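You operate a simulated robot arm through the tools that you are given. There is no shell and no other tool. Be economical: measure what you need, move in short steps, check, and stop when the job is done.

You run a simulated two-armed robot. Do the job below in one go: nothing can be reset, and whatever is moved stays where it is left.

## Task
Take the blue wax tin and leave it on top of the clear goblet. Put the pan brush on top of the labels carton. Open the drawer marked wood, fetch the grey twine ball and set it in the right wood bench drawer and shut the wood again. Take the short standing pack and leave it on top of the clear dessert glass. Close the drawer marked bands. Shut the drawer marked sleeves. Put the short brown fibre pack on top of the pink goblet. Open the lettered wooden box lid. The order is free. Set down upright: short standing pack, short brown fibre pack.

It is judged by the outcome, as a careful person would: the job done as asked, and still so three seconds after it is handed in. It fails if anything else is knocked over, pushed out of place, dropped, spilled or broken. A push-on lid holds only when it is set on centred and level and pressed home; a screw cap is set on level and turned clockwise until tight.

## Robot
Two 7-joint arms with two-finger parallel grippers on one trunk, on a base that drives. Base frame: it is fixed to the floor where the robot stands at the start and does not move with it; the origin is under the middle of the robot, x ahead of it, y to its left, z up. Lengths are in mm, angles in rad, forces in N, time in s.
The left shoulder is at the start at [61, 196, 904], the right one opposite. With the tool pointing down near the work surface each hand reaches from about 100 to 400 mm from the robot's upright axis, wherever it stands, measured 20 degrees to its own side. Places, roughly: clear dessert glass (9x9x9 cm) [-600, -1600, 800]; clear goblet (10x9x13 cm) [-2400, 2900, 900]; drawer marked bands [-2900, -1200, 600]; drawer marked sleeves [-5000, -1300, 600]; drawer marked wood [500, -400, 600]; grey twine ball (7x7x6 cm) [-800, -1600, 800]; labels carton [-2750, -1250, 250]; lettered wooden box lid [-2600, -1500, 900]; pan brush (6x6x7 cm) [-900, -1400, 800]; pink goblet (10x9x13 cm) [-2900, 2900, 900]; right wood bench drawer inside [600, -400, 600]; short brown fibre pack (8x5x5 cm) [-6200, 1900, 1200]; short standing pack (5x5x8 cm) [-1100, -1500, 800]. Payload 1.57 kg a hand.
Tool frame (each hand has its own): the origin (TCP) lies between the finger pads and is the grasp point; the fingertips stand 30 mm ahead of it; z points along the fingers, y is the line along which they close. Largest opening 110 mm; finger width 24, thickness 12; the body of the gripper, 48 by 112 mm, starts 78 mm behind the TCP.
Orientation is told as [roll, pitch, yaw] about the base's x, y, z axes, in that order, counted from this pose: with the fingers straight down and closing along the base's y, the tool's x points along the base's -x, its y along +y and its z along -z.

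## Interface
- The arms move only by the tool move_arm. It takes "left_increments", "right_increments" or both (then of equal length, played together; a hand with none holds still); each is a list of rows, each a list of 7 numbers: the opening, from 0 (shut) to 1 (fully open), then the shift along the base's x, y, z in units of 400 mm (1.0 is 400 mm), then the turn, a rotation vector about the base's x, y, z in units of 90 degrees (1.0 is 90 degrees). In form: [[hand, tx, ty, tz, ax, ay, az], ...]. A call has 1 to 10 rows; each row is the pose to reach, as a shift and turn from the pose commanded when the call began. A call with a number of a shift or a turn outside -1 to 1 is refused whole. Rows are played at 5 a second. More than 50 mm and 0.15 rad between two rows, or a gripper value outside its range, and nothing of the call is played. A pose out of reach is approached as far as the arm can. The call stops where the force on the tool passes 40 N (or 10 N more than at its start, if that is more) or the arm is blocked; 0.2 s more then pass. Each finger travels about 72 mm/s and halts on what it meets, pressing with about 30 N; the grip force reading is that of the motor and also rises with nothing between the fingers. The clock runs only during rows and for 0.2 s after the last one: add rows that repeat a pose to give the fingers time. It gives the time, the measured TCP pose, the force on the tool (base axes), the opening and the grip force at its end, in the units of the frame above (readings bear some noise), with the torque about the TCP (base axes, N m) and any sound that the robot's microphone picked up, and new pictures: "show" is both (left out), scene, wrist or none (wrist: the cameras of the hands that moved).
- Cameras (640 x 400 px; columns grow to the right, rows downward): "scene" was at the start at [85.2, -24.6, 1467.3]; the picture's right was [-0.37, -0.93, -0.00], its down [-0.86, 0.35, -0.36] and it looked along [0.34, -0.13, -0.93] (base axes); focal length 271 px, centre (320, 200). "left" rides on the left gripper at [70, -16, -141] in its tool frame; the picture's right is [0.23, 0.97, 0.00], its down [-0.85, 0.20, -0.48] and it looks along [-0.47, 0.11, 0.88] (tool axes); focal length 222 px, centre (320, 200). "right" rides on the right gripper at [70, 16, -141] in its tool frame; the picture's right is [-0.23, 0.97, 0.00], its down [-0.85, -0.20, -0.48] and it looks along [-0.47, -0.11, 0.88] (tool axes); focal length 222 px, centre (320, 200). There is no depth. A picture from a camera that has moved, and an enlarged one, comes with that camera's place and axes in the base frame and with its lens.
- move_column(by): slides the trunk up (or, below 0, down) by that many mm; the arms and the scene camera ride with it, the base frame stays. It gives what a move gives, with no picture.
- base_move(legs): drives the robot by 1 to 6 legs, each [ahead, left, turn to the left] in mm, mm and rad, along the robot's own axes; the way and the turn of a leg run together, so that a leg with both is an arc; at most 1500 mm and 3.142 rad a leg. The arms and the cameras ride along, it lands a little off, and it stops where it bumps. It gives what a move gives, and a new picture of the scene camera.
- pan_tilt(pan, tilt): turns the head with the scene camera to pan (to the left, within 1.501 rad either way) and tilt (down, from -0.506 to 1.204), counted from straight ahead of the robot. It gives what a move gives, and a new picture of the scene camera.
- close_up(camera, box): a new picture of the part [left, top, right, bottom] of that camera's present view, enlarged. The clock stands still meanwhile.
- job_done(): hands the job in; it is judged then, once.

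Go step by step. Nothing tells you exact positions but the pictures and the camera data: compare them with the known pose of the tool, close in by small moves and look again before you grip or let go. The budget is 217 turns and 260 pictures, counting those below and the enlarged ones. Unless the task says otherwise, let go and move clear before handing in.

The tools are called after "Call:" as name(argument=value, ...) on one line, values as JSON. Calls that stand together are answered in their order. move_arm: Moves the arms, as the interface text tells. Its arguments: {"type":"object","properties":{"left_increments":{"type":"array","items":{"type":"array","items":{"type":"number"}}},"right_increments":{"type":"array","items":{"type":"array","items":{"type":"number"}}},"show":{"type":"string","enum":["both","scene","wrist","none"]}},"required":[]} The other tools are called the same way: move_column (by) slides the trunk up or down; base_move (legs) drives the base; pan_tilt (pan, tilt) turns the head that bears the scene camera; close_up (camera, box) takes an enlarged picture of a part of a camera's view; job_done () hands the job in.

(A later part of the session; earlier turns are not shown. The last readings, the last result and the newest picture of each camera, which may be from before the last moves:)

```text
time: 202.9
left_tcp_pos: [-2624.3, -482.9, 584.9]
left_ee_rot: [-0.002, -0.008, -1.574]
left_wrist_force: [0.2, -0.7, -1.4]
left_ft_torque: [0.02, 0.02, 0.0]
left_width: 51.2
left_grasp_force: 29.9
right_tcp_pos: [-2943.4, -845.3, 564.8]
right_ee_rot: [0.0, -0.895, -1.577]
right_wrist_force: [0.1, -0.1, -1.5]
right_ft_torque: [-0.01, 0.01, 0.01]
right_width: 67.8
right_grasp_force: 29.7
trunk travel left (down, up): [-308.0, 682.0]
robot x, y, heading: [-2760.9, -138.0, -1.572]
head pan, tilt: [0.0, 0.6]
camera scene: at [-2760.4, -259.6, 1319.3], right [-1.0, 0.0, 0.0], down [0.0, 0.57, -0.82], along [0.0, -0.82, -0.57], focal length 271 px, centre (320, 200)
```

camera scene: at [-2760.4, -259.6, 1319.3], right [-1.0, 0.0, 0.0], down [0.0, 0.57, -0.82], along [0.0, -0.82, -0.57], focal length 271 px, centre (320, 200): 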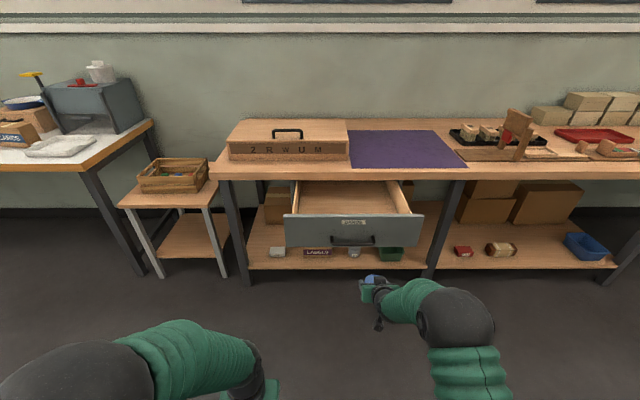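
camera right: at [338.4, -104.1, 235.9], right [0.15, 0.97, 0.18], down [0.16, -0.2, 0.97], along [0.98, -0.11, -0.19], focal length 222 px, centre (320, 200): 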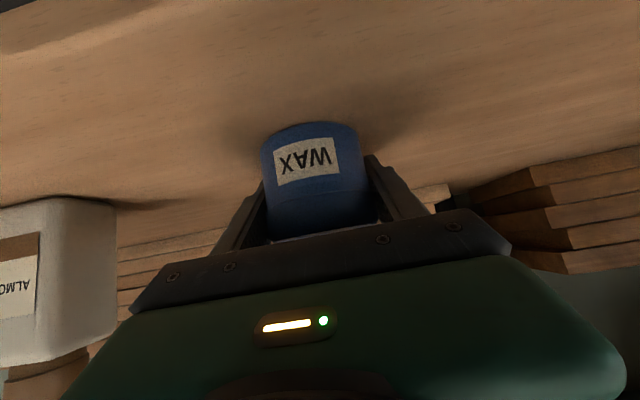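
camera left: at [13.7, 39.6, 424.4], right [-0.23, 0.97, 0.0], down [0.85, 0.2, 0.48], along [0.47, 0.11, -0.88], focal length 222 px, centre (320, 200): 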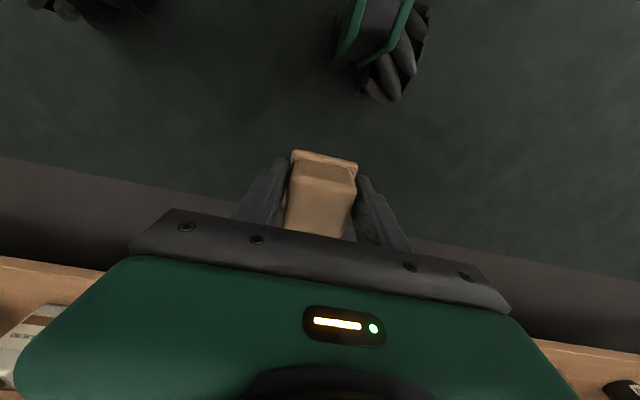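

Everything at this bench is visible: BANDS drawer (open, handle near y -1037), LABELS carton on the shelf below, lettered box on top. To free a hand, I'll park the brush on the purple mat; first I retract the right hand with the tin and raise the trunk.

Call:
move_arm(right_increments=[[0.5, 0, 0.1, 0, 0, 0, 0], [0.5, 0, 0.2, 0, 0, 0, 0], [0.5, 0, 0.3, 0, 0, 0, 0], [0.5, 0, 0.4, 0, 0, 0, 0], [0.5, 0, 0.5, 0, 0, 0, 0], [0.5, 0, 0.6, 0.02, 0, 0, 0], [0.5, -0.05, 0.65, 0.04, 0, 0, 0]], show="none")

Call:
move_column(by=320)

Call:
base_move(legs=[[0, -420, 0], [600, 0, 0]])

```text
time: 204.6
left_tcp_pos: [-2623.1, -482.9, 585.7]
left_ee_rot: [-0.001, -0.01, -1.574]
left_wrist_force: [0.1, 0.4, -0.5]
left_ft_torque: [0.03, -0.04, 0.02]
left_width: 51.0
left_grasp_force: 30.5
right_tcp_pos: [-2964.7, -615.1, 571.7]
right_ee_rot: [0.002, -0.897, -1.577]
right_wrist_force: [0.7, -0.1, -1.5]
right_ft_torque: [0.02, -0.02, 0.03]
right_width: 67.9
right_grasp_force: 29.8
right hand out of reach, approached as far as the arm can: row 6, 7
trunk travel left (down, up): [-308.0, 682.0]
robot x, y, heading: [-2758.6, -136.7, -1.574]
head pan, tilt: [0.0, 0.6]
```

```text
time: 207.7
left_tcp_pos: [-2624.5, -483.1, 905.9]
left_ee_rot: [-0.001, -0.009, -1.573]
left_wrist_force: [0.3, 0.1, -1.6]
left_ft_torque: [0.01, 0.0, 0.0]
left_width: 50.9
left_grasp_force: 30.0
right_tcp_pos: [-2965.0, -616.2, 890.9]
right_ee_rot: [0.0, -0.895, -1.575]
right_wrist_force: [0.6, 1.1, -1.2]
right_ft_torque: [0.01, 0.01, -0.01]
right_width: 67.7
right_grasp_force: 30.2
trunk travel left (down, up): [-628.0, 362.0]
robot x, y, heading: [-2759.4, -139.3, -1.575]
head pan, tilt: [0.0, 0.6]
```

```text
time: 213.3
left_tcp_pos: [-3058.8, -1080.4, 906.1]
left_ee_rot: [-0.001, -0.011, -1.588]
left_wrist_force: [-0.5, 0.4, -0.9]
left_ft_torque: [-0.01, 0.04, -0.01]
left_width: 51.0
left_grasp_force: 29.8
right_tcp_pos: [-3401.8, -1209.0, 891.4]
right_ee_rot: [0.0, -0.897, -1.591]
right_wrist_force: [-0.6, 0.4, -1.2]
right_ft_torque: [0.01, 0.01, 0.02]
right_width: 67.9
right_grasp_force: 29.9
trunk travel left (down, up): [-628.0, 362.0]
robot x, y, heading: [-3193.8, -733.0, -1.588]
head pan, tilt: [0.0, 0.6]
camera scene: at [-3192.4, -855.5, 1639.5], right [-1.0, 0.02, 0.0], down [0.01, 0.57, -0.82], along [-0.01, -0.82, -0.57], focal length 271 px, centre (320, 200)
```

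scene: 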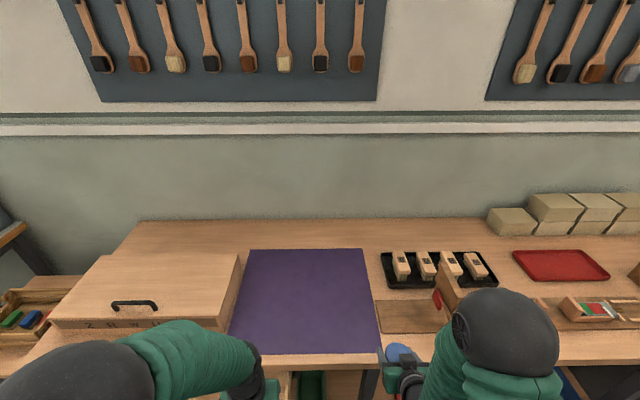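

The purple mat is too far to reach comfortably here. Instead I'll close the bands drawer with the side of the left gripper (brush passing beneath), standing turned so the right hand stays back. I back off and reposition.

Call:
base_move(legs=[[-200, 0, 0], [0, 0, -0.5], [-153, 322, 0]])

Call:
move_column(by=-400)

Call:
move_arm(left_increments=[[0.35, 0, 0, 0, 0, 0, 0.08], [0.35, 0, 0, 0, 0, 0, 0.16], [0.35, 0, 0, 0, 0, 0, 0.24], [0.35, 0, 0, 0, 0, 0, 0.32], [0.35, 0, 0, -0.02, 0, 0, 0.33]], show="none")

Call:
pan_tilt(pan=0.5, tilt=0.8)

```text
time: 218.2
left_tcp_pos: [-2885.4, -925.6, 906.0]
left_ee_rot: [0.002, -0.012, -2.092]
left_wrist_force: [-0.6, 1.1, -0.8]
left_ft_torque: [0.0, 0.0, 0.01]
left_width: 50.8
left_grasp_force: 29.6
right_tcp_pos: [-3247.8, -872.6, 890.4]
right_ee_rot: [0.006, -0.897, -2.095]
right_wrist_force: [0.3, 0.6, -2.0]
right_ft_torque: [0.0, 0.01, 0.04]
right_width: 67.9
right_grasp_force: 29.9
trunk travel left (down, up): [-628.0, 362.0]
robot x, y, heading: [-2829.6, -558.1, -2.09]
head pan, tilt: [0.0, 0.6]
camera scene: at [-2896.3, -663.1, 1639.4], right [-0.87, 0.5, 0.0], down [0.28, 0.49, -0.82], along [-0.41, -0.72, -0.57], focal length 271 px, centre (320, 200)
```

scene: 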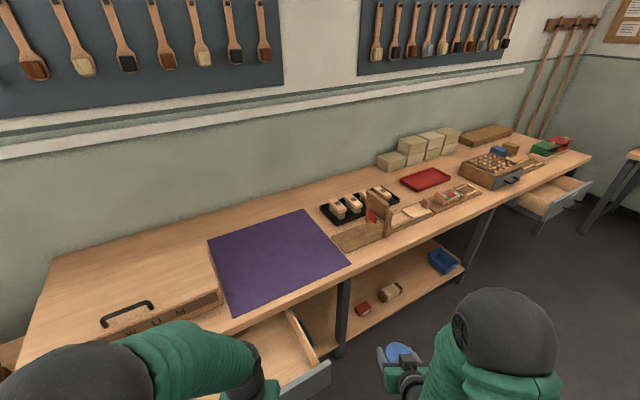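

```text
time: 222.1
left_tcp_pos: [-2881.7, -924.8, 506.9]
left_ee_rot: [-0.003, -0.012, -2.088]
left_wrist_force: [0.4, 0.4, -0.3]
left_ft_torque: [0.0, -0.03, -0.02]
left_width: 51.0
left_grasp_force: 30.0
right_tcp_pos: [-3245.2, -872.7, 492.1]
right_ee_rot: [0.002, -0.898, -2.091]
right_wrist_force: [-0.7, 0.1, -1.5]
right_ft_torque: [-0.02, 0.0, 0.02]
right_width: 68.1
right_grasp_force: 30.3
trunk travel left (down, up): [-228.0, 762.0]
robot x, y, heading: [-2834.4, -556.8, -2.096]
head pan, tilt: [0.0, 0.6]
```

```text
time: 223.3
left_tcp_pos: [-2882.5, -924.6, 497.9]
left_ee_rot: [-0.001, -0.012, -1.569]
left_wrist_force: [0.2, -1.3, -0.7]
left_ft_torque: [-0.02, -0.02, 0.01]
left_width: 51.2
left_grasp_force: 30.3
right_tcp_pos: [-3244.9, -873.5, 490.9]
right_ee_rot: [0.0, -0.898, -2.092]
right_wrist_force: [0.0, -0.3, -1.1]
right_ft_torque: [-0.01, 0.01, -0.01]
right_width: 68.0
right_grasp_force: 30.1
trunk travel left (down, up): [-228.0, 762.0]
robot x, y, heading: [-2833.2, -558.2, -2.09]
head pan, tilt: [0.0, 0.6]
```

```text
time: 224.2
left_tcp_pos: [-2882.2, -925.0, 499.0]
left_ee_rot: [-0.001, -0.011, -1.571]
left_wrist_force: [0.4, 0.0, -0.4]
left_ft_torque: [0.01, -0.01, -0.03]
left_width: 51.2
left_grasp_force: 30.4
right_tcp_pos: [-3243.8, -872.6, 490.9]
right_ee_rot: [0.0, -0.897, -2.094]
right_wrist_force: [-0.3, -0.2, -2.0]
right_ft_torque: [-0.02, -0.01, 0.01]
right_width: 67.8
right_grasp_force: 29.9
trunk travel left (down, up): [-228.0, 762.0]
robot x, y, heading: [-2831.8, -556.6, -2.094]
head pan, tilt: [0.499, 0.799]
camera scene: at [-2848.9, -668.3, 1222.6], right [-1.0, 0.02, 0.0], down [0.02, 0.72, -0.7], along [-0.01, -0.7, -0.72], focal length 271 px, centre (320, 200)
```

scene: 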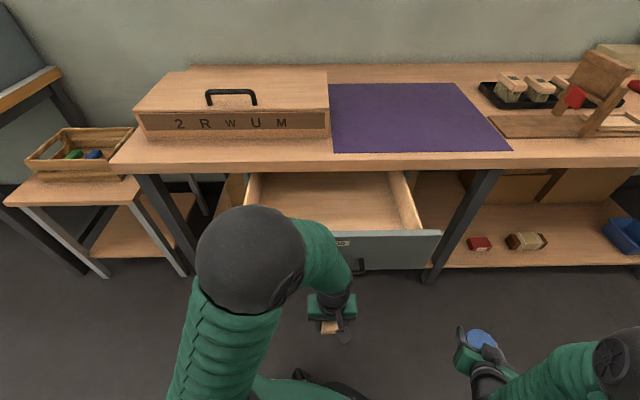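

The left elbow is too far forward for the end of the push. I back up 130 mm, stretch the left arm out by the same and tilt the fingers forward slightly.

Call:
base_move(legs=[[-113, -64, 0]])

Call:
move_arm(left_increments=[[0.35, 0, -0.07, 0, -0.04, 0, 0], [0.35, 0, -0.14, 0, -0.08, 0, 0], [0.35, 0, -0.21, 0, -0.12, 0, 0], [0.35, 0, -0.28, 0, -0.16, 0, 0], [0.35, 0, -0.33, 0, -0.16, 0, 0]], show="scene")

```text
time: 225.5
left_tcp_pos: [-2880.1, -792.1, 497.6]
left_ee_rot: [-0.001, -0.011, -1.569]
left_wrist_force: [0.3, 0.9, -0.4]
left_ft_torque: [0.0, 0.0, -0.01]
left_width: 51.0
left_grasp_force: 29.9
right_tcp_pos: [-3241.9, -742.0, 491.8]
right_ee_rot: [-0.003, -0.899, -2.089]
right_wrist_force: [0.6, 0.4, -1.9]
right_ft_torque: [-0.01, -0.01, 0.01]
right_width: 68.3
right_grasp_force: 29.9
trunk travel left (down, up): [-228.0, 762.0]
robot x, y, heading: [-2831.9, -424.2, -2.089]
head pan, tilt: [0.499, 0.799]
camera scene: at [-2845.9, -536.3, 1222.7], right [-1.0, 0.02, 0.0], down [0.01, 0.72, -0.7], along [-0.01, -0.7, -0.72], focal length 271 px, centre (320, 200)
```

scene: 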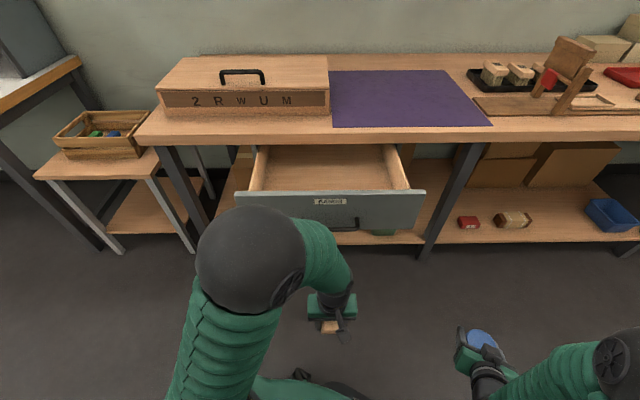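

```text
time: 226.7
left_tcp_pos: [-2880.3, -925.9, 497.9]
left_ee_rot: [-0.002, -0.265, -1.568]
left_wrist_force: [0.1, -0.4, -0.9]
left_ft_torque: [-0.03, -0.03, -0.02]
left_width: 51.3
left_grasp_force: 29.9
right_tcp_pos: [-3241.1, -740.2, 492.4]
right_ee_rot: [0.0, -0.899, -2.089]
right_wrist_force: [0.5, 0.3, -1.9]
right_ft_torque: [-0.02, -0.01, 0.0]
right_width: 68.0
right_grasp_force: 30.3
trunk travel left (down, up): [-228.0, 762.0]
robot x, y, heading: [-2829.2, -426.7, -2.088]
head pan, tilt: [0.499, 0.799]
camera scene: at [-2847.1, -537.3, 1222.5], right [-1.0, 0.02, 0.0], down [0.01, 0.72, -0.7], along [-0.01, -0.7, -0.72], focal length 271 px, centre (320, 200)
```

scene: 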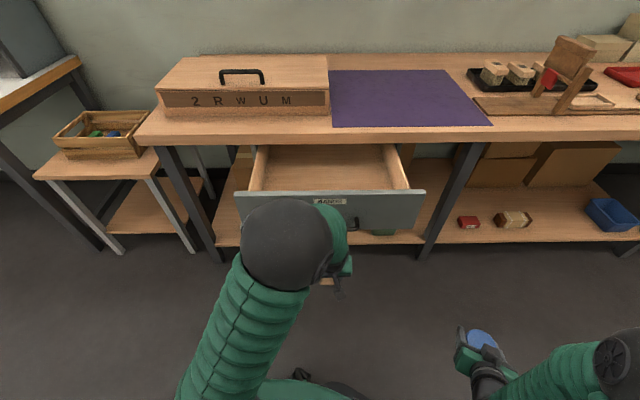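

The elbow now stays back. I raise the trunk 12 mm and drive straight to the bench to push the drawer in.

Call:
move_column(by=12)

Call:
base_move(legs=[[225, 128, 0]])

```text
time: 227.3
left_tcp_pos: [-2878.9, -924.2, 510.1]
left_ee_rot: [-0.003, -0.265, -1.571]
left_wrist_force: [0.5, -0.5, 0.3]
left_ft_torque: [-0.03, 0.01, 0.01]
left_width: 51.1
left_grasp_force: 30.2
right_tcp_pos: [-3241.0, -742.1, 503.5]
right_ee_rot: [0.001, -0.899, -2.09]
right_wrist_force: [0.1, -0.1, -0.8]
right_ft_torque: [-0.01, 0.03, 0.0]
right_width: 68.0
right_grasp_force: 29.5
trunk travel left (down, up): [-240.0, 750.0]
robot x, y, heading: [-2833.9, -425.7, -2.089]
head pan, tilt: [0.499, 0.799]
```

```text
time: 229.2
left_tcp_pos: [-2881.8, -1182.5, 510.2]
left_ee_rot: [-0.001, -0.265, -1.568]
left_wrist_force: [0.0, -0.7, -0.7]
left_ft_torque: [0.01, -0.04, 0.01]
left_width: 51.0
left_grasp_force: 30.4
right_tcp_pos: [-3244.5, -1000.6, 502.4]
right_ee_rot: [0.002, -0.902, -2.088]
right_wrist_force: [0.3, -0.8, -0.4]
right_ft_torque: [0.0, 0.02, 0.01]
right_width: 67.5
right_grasp_force: 30.0
trunk travel left (down, up): [-240.0, 750.0]
robot x, y, heading: [-2835.3, -681.7, -2.087]
head pan, tilt: [0.499, 0.799]
camera scene: at [-2851.3, -795.4, 1234.5], right [-1.0, 0.02, 0.0], down [0.01, 0.72, -0.7], along [-0.01, -0.7, -0.72], focal length 271 px, centre (320, 200)
```

scene: 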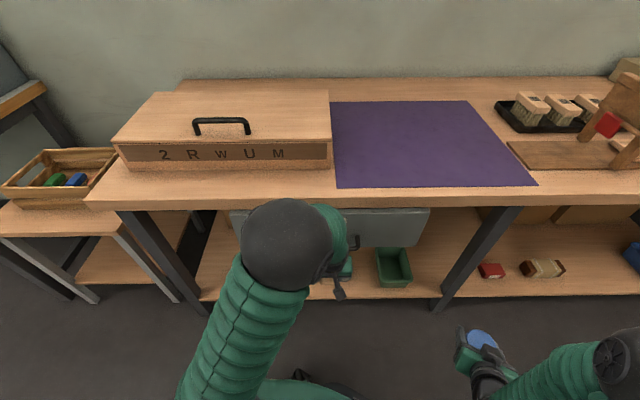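

The drawer is nearly shut. I push on with the arm until it resists.

Call:
move_arm(left_increments=[[0.35, 0, -0.03, 0, 0, 0, 0], [0.35, 0, -0.06, 0, 0, 0, 0], [0.35, 0, -0.08, 0, 0, 0, 0], [0.35, 0, -0.1, 0, 0, 0, 0], [0.35, 0, -0.12, 0, 0, 0, 0], [0.35, 0, -0.14, 0, 0, 0, 0], [0.35, 0, -0.16, 0, 0, 0, 0]], show="scene")

```text
time: 230.3
left_tcp_pos: [-2880.1, -1218.7, 507.2]
left_ee_rot: [0.004, -0.248, -1.574]
left_wrist_force: [-2.3, 13.6, -2.9]
left_ft_torque: [-1.65, -0.36, 0.03]
left_width: 50.9
left_grasp_force: 29.8
right_tcp_pos: [-3244.0, -998.5, 503.7]
right_ee_rot: [0.002, -0.898, -2.089]
right_wrist_force: [0.2, -0.4, -1.3]
right_ft_torque: [0.01, 0.01, -0.01]
right_width: 67.7
right_grasp_force: 29.9
trunk travel left (down, up): [-240.0, 750.0]
robot x, y, heading: [-2833.9, -686.1, -2.081]
head pan, tilt: [0.499, 0.799]
stopped in row 5 (left hand): the force on the tool passed its limit at 51 N (the readings are from after the stop); the commanded pose is now the measured one
camera scene: at [-2851.2, -793.4, 1234.7], right [-1.0, 0.02, 0.0], down [0.01, 0.72, -0.7], along [-0.01, -0.7, -0.72], focal length 271 px, centre (320, 200)
```

scene: 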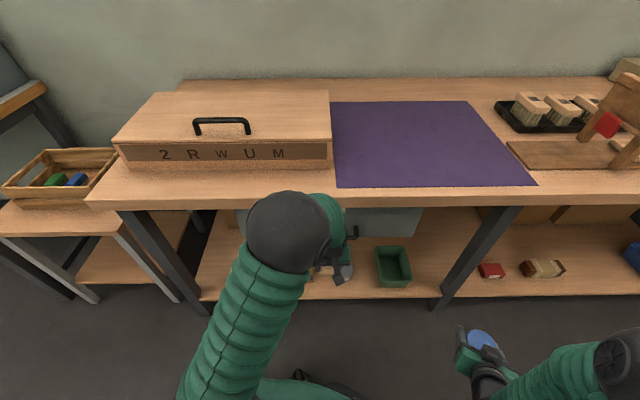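

Drawer BANDS is home (resisted at the expected depth). Next I back off and set the brush on the floor to regrip it with a tilted hand for the low shelf.

Call:
base_move(legs=[[-300, -170, 0]])

Call:
move_column(by=-240)

Call:
move_arm(left_increments=[[0.35, 0, 0, -0.08, 0.04, 0, 0], [0.35, 0, 0, -0.17, 0.08, 0, 0], [0.35, 0, 0, -0.26, 0.12, 0, 0], [0.35, 0, 0, -0.35, 0.158, 0, 0], [0.35, 0, 0, -0.44, 0.158, 0, 0], [0.35, 0, 0, -0.5, 0.158, 0, 0], [0.35, 0, 0, -0.53, 0.158, 0, 0]], show="wrist")

```text
time: 232.5
left_tcp_pos: [-2877.1, -876.9, 507.7]
left_ee_rot: [-0.001, -0.251, -1.569]
left_wrist_force: [-0.7, -0.5, -0.7]
left_ft_torque: [-0.03, 0.02, -0.03]
left_width: 51.3
left_grasp_force: 30.5
right_tcp_pos: [-3240.6, -658.1, 504.5]
right_ee_rot: [-0.004, -0.901, -2.086]
right_wrist_force: [0.0, 0.4, -0.9]
right_ft_torque: [-0.05, 0.01, 0.02]
right_width: 67.9
right_grasp_force: 30.2
trunk travel left (down, up): [-240.0, 750.0]
robot x, y, heading: [-2830.6, -341.5, -2.088]
head pan, tilt: [0.499, 0.799]
camera scene: at [-2846.9, -451.3, 1234.6], right [-1.0, 0.01, 0.0], down [0.01, 0.72, -0.7], along [-0.01, -0.7, -0.72], focal length 271 px, centre (320, 200)
```

scene: 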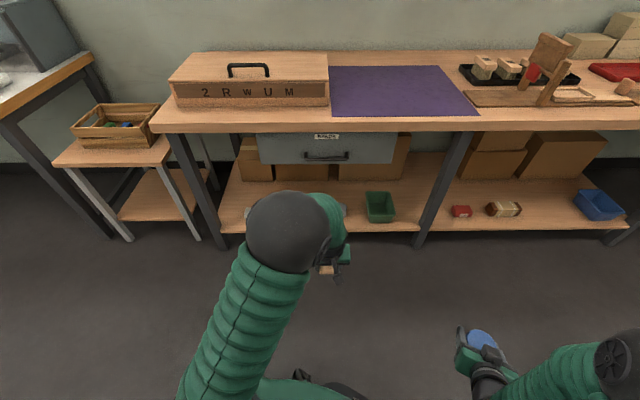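

```text
time: 235.0
left_tcp_pos: [-2877.3, -876.7, 268.7]
left_ee_rot: [0.0, -0.254, -1.569]
left_wrist_force: [-0.1, 0.9, -1.2]
left_ft_torque: [-0.02, 0.0, 0.02]
left_width: 51.2
left_grasp_force: 29.5
right_tcp_pos: [-3241.3, -655.3, 266.4]
right_ee_rot: [0.0, -0.903, -2.086]
right_wrist_force: [0.2, 0.5, -1.8]
right_ft_torque: [-0.01, 0.02, -0.03]
right_width: 68.1
right_grasp_force: 30.1
trunk travel left (down, up): [0.0, 990.0]
robot x, y, heading: [-2827.8, -339.6, -2.081]
head pan, tilt: [0.499, 0.799]
```

```text
time: 236.6
left_tcp_pos: [-2876.5, -876.0, 57.1]
left_ee_rot: [0.003, -0.004, -1.569]
left_wrist_force: [-0.2, 1.0, -1.9]
left_ft_torque: [0.01, 0.02, 0.06]
left_width: 51.1
left_grasp_force: 29.7
right_tcp_pos: [-3241.0, -655.8, 265.8]
right_ee_rot: [-0.001, -0.902, -2.086]
right_wrist_force: [-0.4, 0.6, -2.0]
right_ft_torque: [-0.02, 0.02, 0.0]
right_width: 68.1
right_grasp_force: 29.8
trunk travel left (down, up): [0.0, 990.0]
robot x, y, heading: [-2829.8, -343.0, -2.082]
head pan, tilt: [0.499, 0.799]
camera left: at [-2893.5, -805.5, 196.9], right [0.97, 0.23, 0.0], down [0.2, -0.85, 0.48], along [0.11, -0.47, -0.88], focal length 222 px, centre (320, 200)
```

left: 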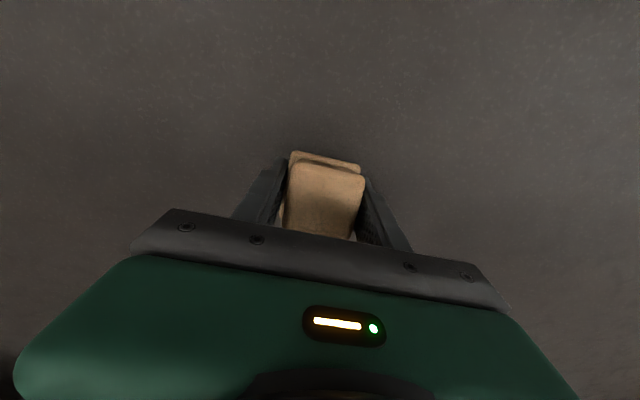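

BANDS is visibly closed. I lower the last bit to the floor, release, tilt the hand 0.5 rad about the grasp point and regrip.

Call:
move_arm(left_increments=[[0.35, 0, 0, -0.012, 0, 0, 0], [0.35, 0, 0, -0.022, 0, 0, 0], [0.35, 0, 0, -0.03, 0, 0, 0], [0.55, 0, 0, -0.03, 0, 0, 0], [0.75, 0, 0, -0.03, 0, 0, 0], [0.8, 0, 0, -0.025, -0.08, 0, 0], [0.8, 0, 0, -0.02, -0.16, 0, 0], [0.8, 0, 0, -0.015, -0.24, 0, 0], [0.8, 0, 0, -0.01, -0.318, 0, 0]], show="wrist")

```text
time: 238.6
left_tcp_pos: [-2878.0, -876.0, 53.1]
left_ee_rot: [0.001, -0.507, -1.568]
left_wrist_force: [0.2, -0.5, -0.1]
left_ft_torque: [0.05, 0.0, 0.0]
left_width: 88.1
left_grasp_force: 0.1
right_tcp_pos: [-3241.1, -656.1, 267.1]
right_ee_rot: [0.001, -0.902, -2.088]
right_wrist_force: [-0.4, -0.6, -1.1]
right_ft_torque: [-0.03, 0.01, -0.01]
right_width: 67.9
right_grasp_force: 29.9
trunk travel left (down, up): [0.0, 990.0]
robot x, y, heading: [-2833.4, -337.9, -2.091]
head pan, tilt: [0.499, 0.799]
camera left: at [-2894.6, -746.6, 141.9], right [0.97, 0.2, -0.11], down [0.2, -0.51, 0.83], along [0.11, -0.83, -0.54], focal length 222 px, centre (320, 200)
```

left: 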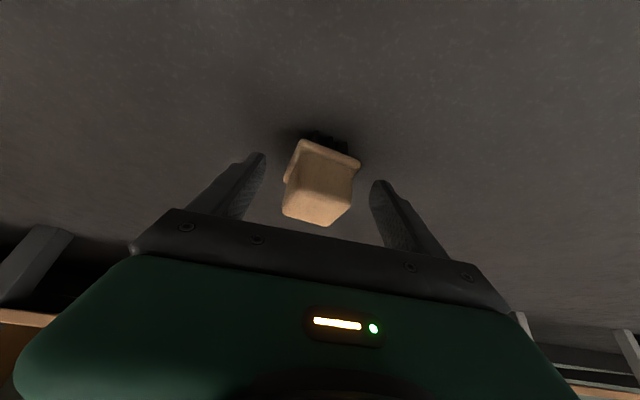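

Brush stands upright between the fingers. I nudge in, grip and lift.

Call:
move_arm(left_increments=[[0.8, 0, -0.02, -0.015, 0, 0, 0], [0.5, 0, -0.02, -0.015, 0, 0, 0], [0.35, 0, -0.02, -0.015, 0, 0, 0], [0.35, 0, -0.02, -0.015, 0, 0, 0], [0.35, 0, -0.02, 0.1, 0, 0, 0], [0.35, 0, -0.02, 0.2, 0, 0, 0], [0.35, 0, -0.02, 0.3, 0, 0, 0], [0.35, 0, -0.02, 0.4, 0, 0, 0], [0.35, 0, -0.02, 0.5, 0, 0, 0], [0.35, 0, -0.02, 0.6, 0, 0, 0]], show="wrist")

Call:
close_up(camera="scene", box=[180, 80, 460, 255])

```text
time: 240.8
left_tcp_pos: [-2861.7, -888.9, 288.2]
left_ee_rot: [0.012, -0.503, -1.545]
left_wrist_force: [0.2, 0.3, -0.5]
left_ft_torque: [-0.02, 0.03, -0.02]
left_width: 51.0
left_grasp_force: 30.0
right_tcp_pos: [-3240.8, -654.7, 265.8]
right_ee_rot: [0.0, -0.903, -2.085]
right_wrist_force: [0.1, -0.6, -1.5]
right_ft_torque: [-0.02, 0.05, -0.01]
right_width: 67.7
right_grasp_force: 30.2
trunk travel left (down, up): [0.0, 990.0]
robot x, y, heading: [-2833.8, -341.0, -2.083]
head pan, tilt: [0.499, 0.799]
camera left: at [-2883.6, -759.5, 378.3], right [0.97, 0.23, -0.1], down [0.21, -0.51, 0.83], along [0.14, -0.83, -0.54], focal length 222 px, centre (320, 200)
```

left: 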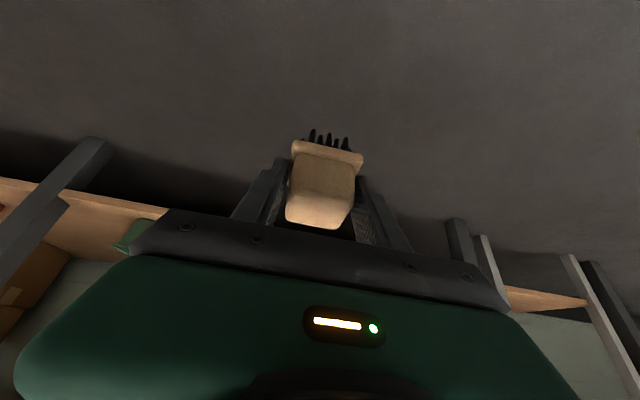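

```text
2.29 times, centred on (320, 168) of scene
camera zoom: at [-2848.1, -450.7, 994.6], right [-1.0, 0.01, 0.0], down [0.01, 0.72, -0.7], along [-0.01, -0.7, -0.72], focal length 619 px, centre (320, 274)
```

zoom: 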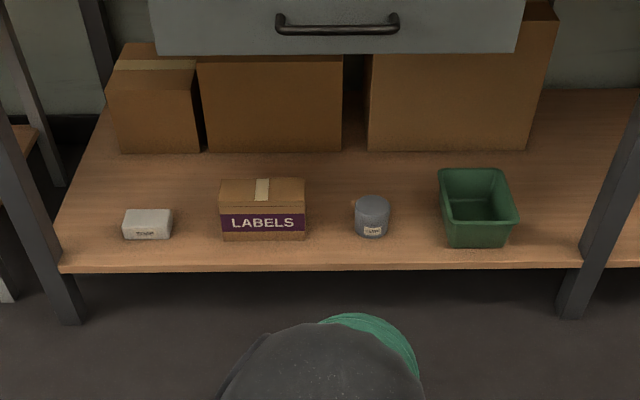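

The carton top is at about [-2753, -1387], z 253, set back under the drawer; I need a flatter hand (0.9 rad). I set the brush down again and regrip at that tilt.

Call:
move_arm(left_increments=[[0.35, 0, 0, -0.1, 0, 0, 0], [0.35, 0, 0, -0.2, 0, 0, 0], [0.35, 0, 0, -0.3, 0, 0, 0], [0.35, 0, 0, -0.4, 0, 0, 0], [0.35, 0, 0, -0.5, 0, 0, 0], [0.35, 0, 0, -0.57, 0, 0, 0], [0.35, 0, 0, -0.59, 0, 0, 0], [0.35, 0, 0, -0.602, 0, 0, 0]], show="none")

Call:
move_arm(left_increments=[[0.55, 0, 0, 0, 0, 0, 0], [0.75, 0, 0, 0, 0, 0, 0], [0.8, 0, 0, 0.004, -0.08, 0, 0], [0.8, 0, 0, 0.008, -0.16, 0, 0], [0.8, 0, 0, 0.01, -0.255, 0, 0], [0.8, 0, 0, 0.01, -0.255, 0, 0]], show="wrist")

```text
time: 242.6
left_tcp_pos: [-2876.8, -884.7, 53.0]
left_ee_rot: [-0.001, -0.504, -1.569]
left_wrist_force: [0.5, -0.5, -1.1]
left_ft_torque: [0.01, -0.02, -0.01]
left_width: 51.1
left_grasp_force: 30.3
right_tcp_pos: [-3240.0, -654.9, 266.6]
right_ee_rot: [-0.001, -0.903, -2.085]
right_wrist_force: [-0.3, 0.7, -1.6]
right_ft_torque: [-0.03, -0.01, -0.01]
right_width: 68.1
right_grasp_force: 30.4
trunk travel left (down, up): [0.0, 990.0]
robot x, y, heading: [-2836.5, -338.1, -2.087]
head pan, tilt: [0.499, 0.799]
```

```text
time: 244.0
left_tcp_pos: [-2877.5, -883.7, 57.5]
left_ee_rot: [0.001, -0.907, -1.569]
left_wrist_force: [-0.4, -0.5, -0.5]
left_ft_torque: [-0.01, 0.01, 0.03]
left_width: 88.0
left_grasp_force: 0.0
right_tcp_pos: [-3241.6, -655.4, 266.0]
right_ee_rot: [0.001, -0.901, -2.088]
right_wrist_force: [-0.2, -0.1, -1.7]
right_ft_torque: [0.02, -0.02, 0.0]
right_width: 67.9
right_grasp_force: 30.1
trunk travel left (down, up): [0.0, 990.0]
robot x, y, heading: [-2833.5, -341.0, -2.086]
head pan, tilt: [0.499, 0.799]
camera left: at [-2894.3, -729.1, 87.6], right [0.97, 0.14, -0.18], down [0.2, -0.15, 0.97], along [0.11, -0.98, -0.17], focal length 222 px, centre (320, 200)
```

left: 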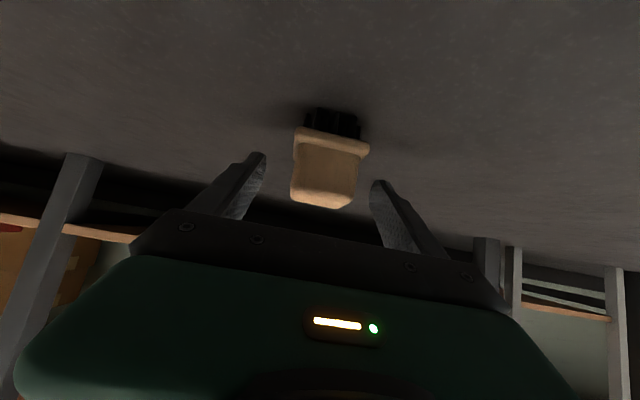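

Brush is upright. I grip it now with the flatter hand and lift.

Call:
move_arm(left_increments=[[0.8, 0, -0.015, -0.015, 0, 0, 0], [0.5, 0, -0.015, -0.02, 0, 0, 0], [0.35, 0, -0.015, -0.02, 0, 0, 0], [0.35, 0, -0.015, -0.02, 0, 0, 0], [0.35, 0, -0.015, 0.1, 0, 0, 0], [0.35, 0, -0.015, 0.2, 0, 0, 0], [0.35, 0, -0.015, 0.3, 0, 0, 0], [0.35, 0, -0.015, 0.4, 0, 0, 0], [0.35, 0, -0.015, 0.5, 0, 0, 0], [0.35, 0, -0.015, 0.67, 0, 0, 0]], show="wrist")

```text
refused: row 10 steps farther than a row can; nothing moved
```

Call:
move_arm(left_increments=[[0.8, 0, -0.015, -0.015, 0, 0, 0], [0.5, 0, -0.015, -0.02, 0, 0, 0], [0.35, 0, -0.015, -0.02, 0, 0, 0], [0.35, 0, -0.015, -0.02, 0, 0, 0], [0.35, 0, -0.015, 0.1, 0, 0, 0], [0.35, 0, -0.015, 0.22, 0, 0, 0], [0.35, 0, -0.015, 0.34, 0, 0, 0], [0.35, 0, -0.015, 0.46, 0, 0, 0], [0.35, 0, -0.015, 0.58, 0, 0, 0], [0.35, 0, -0.015, 0.7, 0, 0, 0]], show="both")

```text
time: 246.2
left_tcp_pos: [-2878.3, -889.8, 335.7]
left_ee_rot: [0.0, -0.906, -1.569]
left_wrist_force: [0.2, -0.8, -1.0]
left_ft_torque: [-0.01, 0.02, -0.01]
left_width: 51.3
left_grasp_force: 30.1
right_tcp_pos: [-3240.9, -655.7, 265.3]
right_ee_rot: [-0.001, -0.903, -2.085]
right_wrist_force: [0.5, 0.4, -1.7]
right_ft_torque: [-0.03, 0.06, 0.01]
right_width: 68.0
right_grasp_force: 29.8
trunk travel left (down, up): [0.0, 990.0]
robot x, y, heading: [-2834.0, -338.3, -2.078]
head pan, tilt: [0.499, 0.799]
camera scene: at [-2847.9, -450.6, 994.8], right [-1.0, 0.01, 0.0], down [0.01, 0.72, -0.7], along [-0.01, -0.7, -0.72], focal length 271 px, centre (320, 200)
camera left: at [-2894.5, -735.8, 368.0], right [0.97, 0.14, -0.18], down [0.2, -0.15, 0.97], along [0.11, -0.98, -0.18], focal length 222 px, centre (320, 200)
```

scene: 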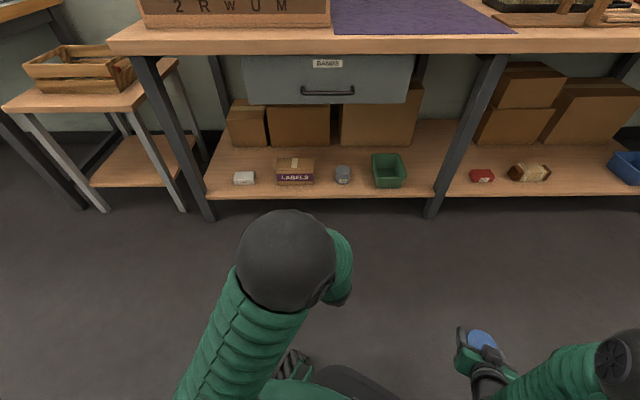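
left: 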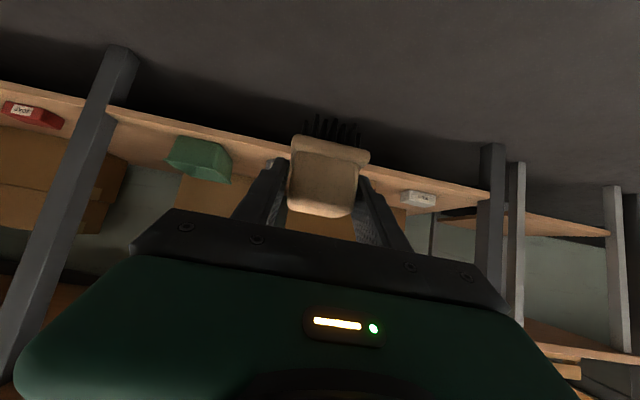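

Brush held level in a flat hand. I stretch the left arm out by 180 mm (elbow stays back), then drive towards the shelf.

Call:
move_arm(left_increments=[[0.35, 0, -0.11, 0, 0, 0, 0], [0.35, 0, -0.22, 0, 0, 0, 0], [0.35, 0, -0.33, 0, 0, 0, 0], [0.35, 0, -0.44, 0, 0, 0, 0]], show="none")

Call:
base_move(legs=[[110, 213, 0]])

Call:
close_up(camera="left", box=[0, 0, 640, 400])

```text
time: 247.2
left_tcp_pos: [-2878.2, -1066.0, 334.7]
left_ee_rot: [0.002, -0.903, -1.57]
left_wrist_force: [-0.4, -0.1, -1.4]
left_ft_torque: [0.03, 0.0, 0.01]
left_width: 51.2
left_grasp_force: 29.6
right_tcp_pos: [-3241.4, -654.7, 265.1]
right_ee_rot: [-0.001, -0.903, -2.085]
right_wrist_force: [-0.8, 0.2, -1.4]
right_ft_torque: [0.01, -0.03, 0.01]
right_width: 68.0
right_grasp_force: 30.4
trunk travel left (down, up): [0.0, 990.0]
robot x, y, heading: [-2835.7, -341.5, -2.085]
head pan, tilt: [0.499, 0.799]
```

```text
time: 249.0
left_tcp_pos: [-2743.3, -1265.3, 336.0]
left_ee_rot: [-0.001, -0.906, -1.565]
left_wrist_force: [-0.1, -0.2, -0.5]
left_ft_torque: [0.0, -0.03, -0.01]
left_width: 50.8
left_grasp_force: 29.7
right_tcp_pos: [-3107.6, -855.9, 265.5]
right_ee_rot: [0.0, -0.903, -2.084]
right_wrist_force: [0.2, -0.2, -1.8]
right_ft_torque: [0.02, 0.02, -0.03]
right_width: 68.1
right_grasp_force: 29.9
trunk travel left (down, up): [0.0, 990.0]
robot x, y, heading: [-2699.1, -543.3, -2.075]
head pan, tilt: [0.499, 0.799]
camera scene: at [-2714.8, -650.8, 994.8], right [-1.0, 0.01, 0.0], down [0.01, 0.72, -0.7], along [-0.01, -0.7, -0.72], focal length 271 px, centre (320, 200)
```

scene: 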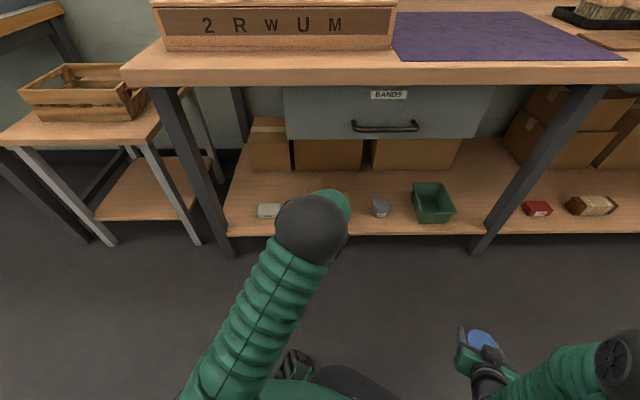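

```text
1.00 times, centred on (320, 200) of left (not enlarged: the box is as wide or as high as the picture)
camera zoom: at [-2760.8, -1111.6, 368.0], right [0.97, 0.14, -0.18], down [0.2, -0.15, 0.97], along [0.11, -0.98, -0.18], focal length 222 px, centre (320, 200)
```

zoom: 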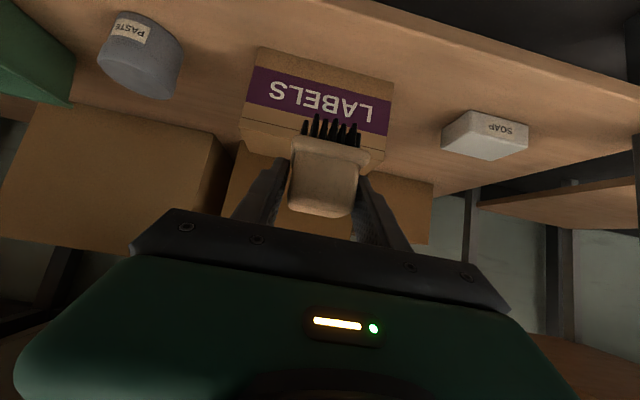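

Carton: front face y -1337, top z 261, centre [-2753, -1378]. I drive ~100 mm in, above it.

Call:
base_move(legs=[[92, 40, 0]])

Call:
close_up(camera="left", box=[0, 0, 640, 400])

```text
time: 250.2
left_tcp_pos: [-2752.7, -1365.0, 336.2]
left_ee_rot: [-0.002, -0.907, -1.562]
left_wrist_force: [0.2, 0.4, -1.2]
left_ft_torque: [0.02, 0.01, -0.02]
left_width: 51.0
left_grasp_force: 30.7
right_tcp_pos: [-3116.5, -954.7, 266.7]
right_ee_rot: [0.0, -0.905, -2.084]
right_wrist_force: [-0.5, 0.1, -1.8]
right_ft_torque: [-0.02, 0.01, -0.01]
right_width: 68.0
right_grasp_force: 30.2
trunk travel left (down, up): [0.0, 990.0]
robot x, y, heading: [-2709.8, -638.9, -2.079]
head pan, tilt: [0.499, 0.799]
camera scene: at [-2723.3, -750.4, 994.8], right [-1.0, 0.01, 0.0], down [0.01, 0.72, -0.7], along [-0.01, -0.7, -0.72], focal length 271 px, centre (320, 200)
```

scene: 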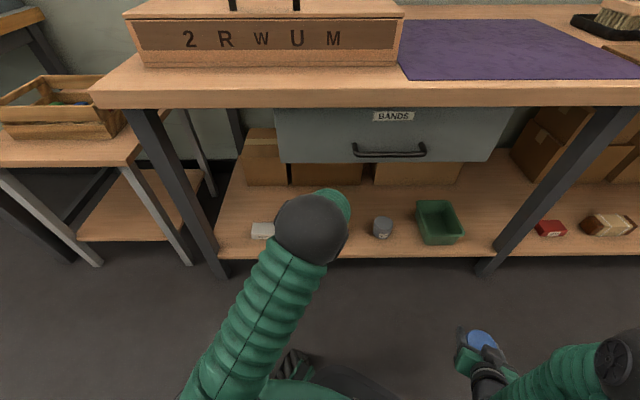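

```text
1.00 times, centred on (320, 200) of left (not enlarged: the box is as wide or as high as the picture)
camera zoom: at [-2769.2, -1210.6, 368.7], right [0.97, 0.14, -0.18], down [0.2, -0.15, 0.97], along [0.11, -0.98, -0.18], focal length 222 px, centre (320, 200)
```

zoom: 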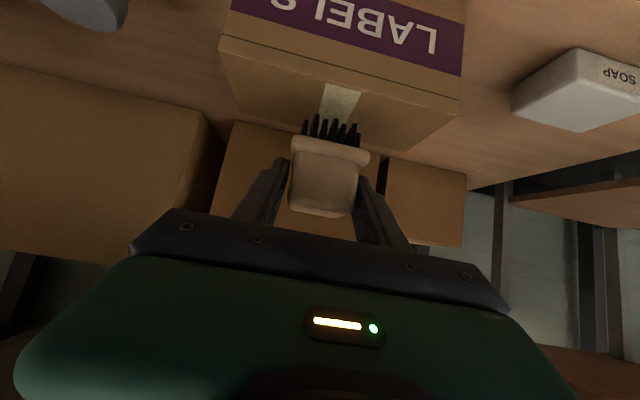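

Almost there: I shift 6 mm in x, 17 mm deeper, and feel down onto the carton.

Call:
move_arm(left_increments=[[0.35, 0.015, -0.042, 0, 0, 0, 0], [0.35, 0.015, -0.042, -0.03, 0, 0, 0], [0.35, 0.015, -0.042, -0.045, 0, 0, 0], [0.35, 0.015, -0.042, -0.055, 0, 0, 0], [0.35, 0.015, -0.042, -0.062, 0, 0, 0], [0.35, 0.015, -0.042, -0.069, 0, 0, 0], [0.35, 0.015, -0.042, -0.076, 0, 0, 0]], show="wrist")

```text
time: 251.8
left_tcp_pos: [-2746.6, -1382.8, 313.2]
left_ee_rot: [-0.004, -0.915, -1.563]
left_wrist_force: [-0.1, -4.2, 25.5]
left_ft_torque: [-0.58, 0.01, 0.0]
left_width: 51.6
left_grasp_force: 30.0
right_tcp_pos: [-3116.3, -954.9, 269.0]
right_ee_rot: [0.005, -0.907, -2.088]
right_wrist_force: [0.2, -0.4, -1.2]
right_ft_torque: [-0.03, 0.01, 0.02]
right_width: 67.9
right_grasp_force: 30.0
trunk travel left (down, up): [0.0, 990.0]
robot x, y, heading: [-2708.6, -640.4, -2.079]
head pan, tilt: [0.499, 0.799]
camera left: at [-2763.1, -1227.5, 342.2], right [0.97, 0.14, -0.18], down [0.2, -0.14, 0.97], along [0.11, -0.98, -0.17], focal length 222 px, centre (320, 200)
```

left: 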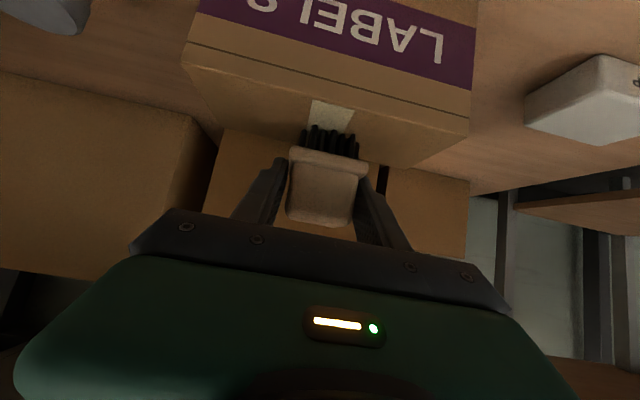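

Contact, but the brush sits ~10 mm too deep. I lift 6 mm, come back 10 mm, and set down again.

Call:
move_arm(left_increments=[[0.35, 0, 0, 0.018, 0, 0, 0], [0.35, 0, 0.025, 0.018, 0, 0, 0], [0.35, 0, 0.027, 0.008, 0, 0, 0], [0.35, 0, 0.027, 0, 0, 0, 0], [0.35, 0, 0.027, -0.002, 0, 0, 0]], show="none")

Call:
move_arm(left_increments=[[0.45, 0, 0, 0, 0, 0, 0], [0.55, 0, 0, 0, 0, 0, 0], [0.7, 0, 0, 0, 0, 0, 0], [0.8, 0, 0, 0.005, 0, 0, 0], [0.8, 0, 0.05, 0.04, 0, 0, 0], [0.8, 0, 0.12, 0.1, 0, 0, 0], [0.8, 0, 0.22, 0.12, 0, 0, 0], [0.8, 0, 0.33, 0.12, 0, 0, 0]], show="wrist")

```text
time: 252.9
left_tcp_pos: [-2746.9, -1371.8, 311.6]
left_ee_rot: [-0.003, -0.914, -1.565]
left_wrist_force: [5.5, 5.1, 25.3]
left_ft_torque: [-0.26, -0.18, 0.09]
left_width: 51.1
left_grasp_force: 30.1
right_tcp_pos: [-3115.0, -955.2, 269.1]
right_ee_rot: [0.004, -0.908, -2.087]
right_wrist_force: [-0.2, -0.5, -1.7]
right_ft_torque: [-0.01, 0.0, 0.0]
right_width: 67.9
right_grasp_force: 29.8
trunk travel left (down, up): [0.0, 990.0]
robot x, y, heading: [-2707.7, -640.4, -2.078]
head pan, tilt: [0.499, 0.799]
```

```text
time: 254.8
left_tcp_pos: [-2748.2, -1238.6, 353.8]
left_ee_rot: [-0.004, -0.909, -1.565]
left_wrist_force: [0.3, 0.4, 0.2]
left_ft_torque: [0.03, -0.01, 0.0]
left_width: 87.9
left_grasp_force: 0.0
right_tcp_pos: [-3116.1, -954.9, 267.1]
right_ee_rot: [0.0, -0.901, -2.084]
right_wrist_force: [0.5, -0.3, -1.0]
right_ft_torque: [-0.03, 0.03, -0.02]
right_width: 68.0
right_grasp_force: 29.3
trunk travel left (down, up): [0.0, 990.0]
robot x, y, heading: [-2708.5, -638.0, -2.082]
head pan, tilt: [0.499, 0.799]
camera left: at [-2764.9, -1084.0, 386.2], right [0.97, 0.15, -0.18], down [0.2, -0.15, 0.97], along [0.11, -0.98, -0.17], focal length 222 px, centre (320, 200)
```

left: 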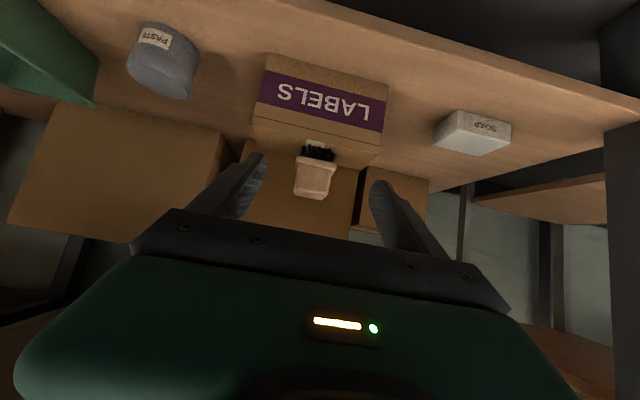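

The brush stands on the LABELS carton. Next the lettered box: I back out, raise the trunk and turn the left hand level with vertical closing to grip the lid's bar handle.

Call:
base_move(legs=[[-240, -130, 0]])

Call:
move_column(by=400)

Call:
move_column(by=150)

Call:
move_arm(left_increments=[[0.6, 0, 0, 0, -0.0275, -0.08, -0.0275], [0.5, 0, 0, 0, -0.055, -0.16, -0.055], [0.5, 0, 0, 0, -0.0825, -0.24, -0.0825], [0.5, 0, 0, 0, -0.11, -0.32, -0.11], [0.5, 0, 0, 0, -0.1375, -0.4, -0.1375], [0.5, 0, 0, 0, -0.165, -0.48, -0.165], [0.5, 0, 0, 0, -0.1925, -0.56, -0.1925], [0.5, 0, 0, 0, -0.22, -0.64, -0.22], [0.5, 0, 0, 0, -0.2475, -0.72, -0.2475], [0.5, 0, 0, 0, -0.275, -0.8, -0.275]], show="none")

Call:
move_arm(left_increments=[[0.5, 0, 0, 0, -0.0275, -0.08, -0.0275], [0.5, 0, 0, 0, -0.055, -0.16, -0.055]], show="both")

```text
time: 256.7
left_tcp_pos: [-2748.8, -968.6, 353.9]
left_ee_rot: [-0.002, -0.908, -1.564]
left_wrist_force: [-0.1, 0.2, 0.1]
left_ft_torque: [0.0, 0.0, 0.01]
left_width: 88.2
left_grasp_force: 0.0
right_tcp_pos: [-3114.7, -685.0, 267.7]
right_ee_rot: [0.0, -0.904, -2.082]
right_wrist_force: [0.4, -0.5, -0.8]
right_ft_torque: [-0.01, 0.0, -0.02]
right_width: 67.8
right_grasp_force: 29.8
trunk travel left (down, up): [0.0, 990.0]
robot x, y, heading: [-2707.2, -368.1, -2.083]
head pan, tilt: [0.499, 0.799]
camera scene: at [-2722.9, -479.6, 994.9], right [-1.0, 0.01, 0.0], down [0.01, 0.72, -0.7], along [-0.01, -0.7, -0.72], focal length 271 px, centre (320, 200)
```

scene: 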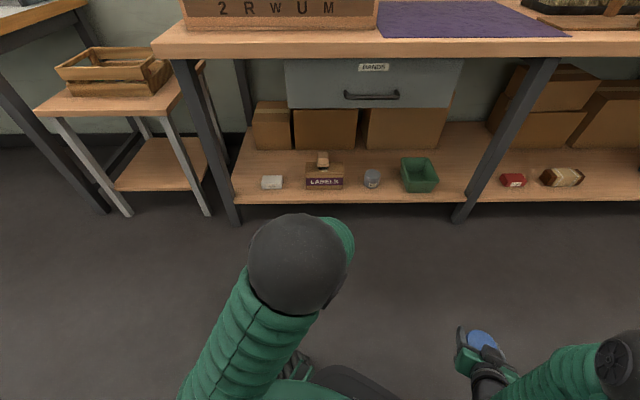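

```text
time: 260.5
left_tcp_pos: [-2747.8, -968.6, 755.3]
left_ee_rot: [-0.006, -0.908, -1.563]
left_wrist_force: [-0.2, 0.0, -0.1]
left_ft_torque: [0.01, 0.0, 0.03]
left_width: 88.1
left_grasp_force: 0.0
right_tcp_pos: [-3117.3, -685.4, 668.2]
right_ee_rot: [0.0, -0.906, -2.084]
right_wrist_force: [0.5, -0.1, -2.3]
right_ft_torque: [-0.03, 0.05, -0.02]
right_width: 68.1
right_grasp_force: 30.6
trunk travel left (down, up): [-400.0, 590.0]
robot x, y, heading: [-2707.3, -368.5, -2.081]
head pan, tilt: [0.499, 0.799]
```

```text
time: 262.2
left_tcp_pos: [-2749.9, -969.2, 905.3]
left_ee_rot: [-0.003, -0.907, -1.562]
left_wrist_force: [0.2, -0.6, -0.8]
left_ft_torque: [0.01, 0.0, -0.01]
left_width: 88.2
left_grasp_force: 0.1
right_tcp_pos: [-3115.2, -685.2, 818.8]
right_ee_rot: [0.0, -0.906, -2.084]
right_wrist_force: [0.2, 0.3, -1.3]
right_ft_torque: [0.0, -0.01, 0.03]
right_width: 67.9
right_grasp_force: 30.2
trunk travel left (down, up): [-550.0, 440.0]
robot x, y, heading: [-2707.0, -370.5, -2.077]
head pan, tilt: [0.499, 0.799]
```

```text
time: 263.3
left_tcp_pos: [-2696.5, -999.6, 957.3]
left_ee_rot: [0.774, -0.991, -2.215]
left_wrist_force: [0.1, 0.9, -1.1]
left_ft_torque: [-0.03, 0.0, 0.01]
left_width: 55.0
left_grasp_force: 0.0
right_tcp_pos: [-3114.8, -684.5, 818.7]
right_ee_rot: [-0.001, -0.905, -2.083]
right_wrist_force: [-0.1, -0.9, -1.6]
right_ft_torque: [-0.01, -0.01, 0.03]
right_width: 68.0
right_grasp_force: 30.1
trunk travel left (down, up): [-550.0, 440.0]
robot x, y, heading: [-2708.2, -366.5, -2.081]
head pan, tilt: [0.499, 0.799]
stopped in row 5 (left hand): the arm was blocked; the commanded pose is now the measured one
```

```text
time: 264.1
left_tcp_pos: [-2688.3, -1006.2, 985.4]
left_ee_rot: [1.136, -0.947, -2.56]
left_wrist_force: [0.4, -0.6, 0.0]
left_ft_torque: [0.03, -0.02, 0.04]
left_width: 55.0
left_grasp_force: 0.1
right_tcp_pos: [-3114.1, -683.5, 818.7]
right_ee_rot: [-0.002, -0.908, -2.084]
right_wrist_force: [-0.2, 0.0, -1.4]
right_ft_torque: [-0.02, 0.0, -0.02]
right_width: 67.8
right_grasp_force: 30.3
trunk travel left (down, up): [-550.0, 440.0]
robot x, y, heading: [-2706.4, -370.9, -2.082]
head pan, tilt: [0.499, 0.799]
stopped in row 2 (left hand): the arm was blocked; the commanded pose is now the measured one
camera scene: at [-2723.5, -480.7, 1544.2], right [-1.0, 0.01, 0.0], down [0.01, 0.72, -0.7], along [-0.01, -0.7, -0.72], focal length 271 px, centre (320, 200)
camera left: at [-2697.4, -850.2, 954.2], right [0.94, 0.12, 0.33], down [-0.35, 0.19, 0.92], along [0.05, -0.97, 0.22], focal length 222 px, centre (320, 200)
```

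scene: 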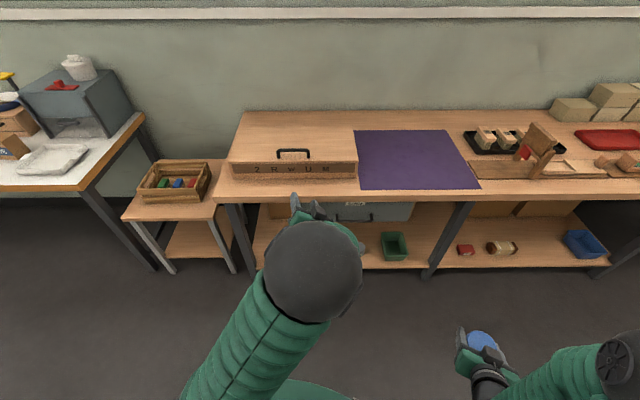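
left: 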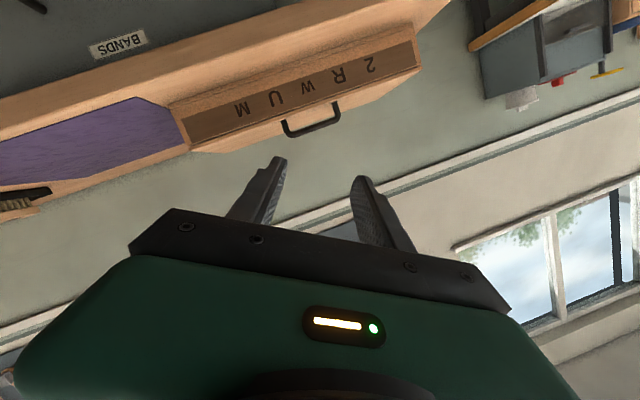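

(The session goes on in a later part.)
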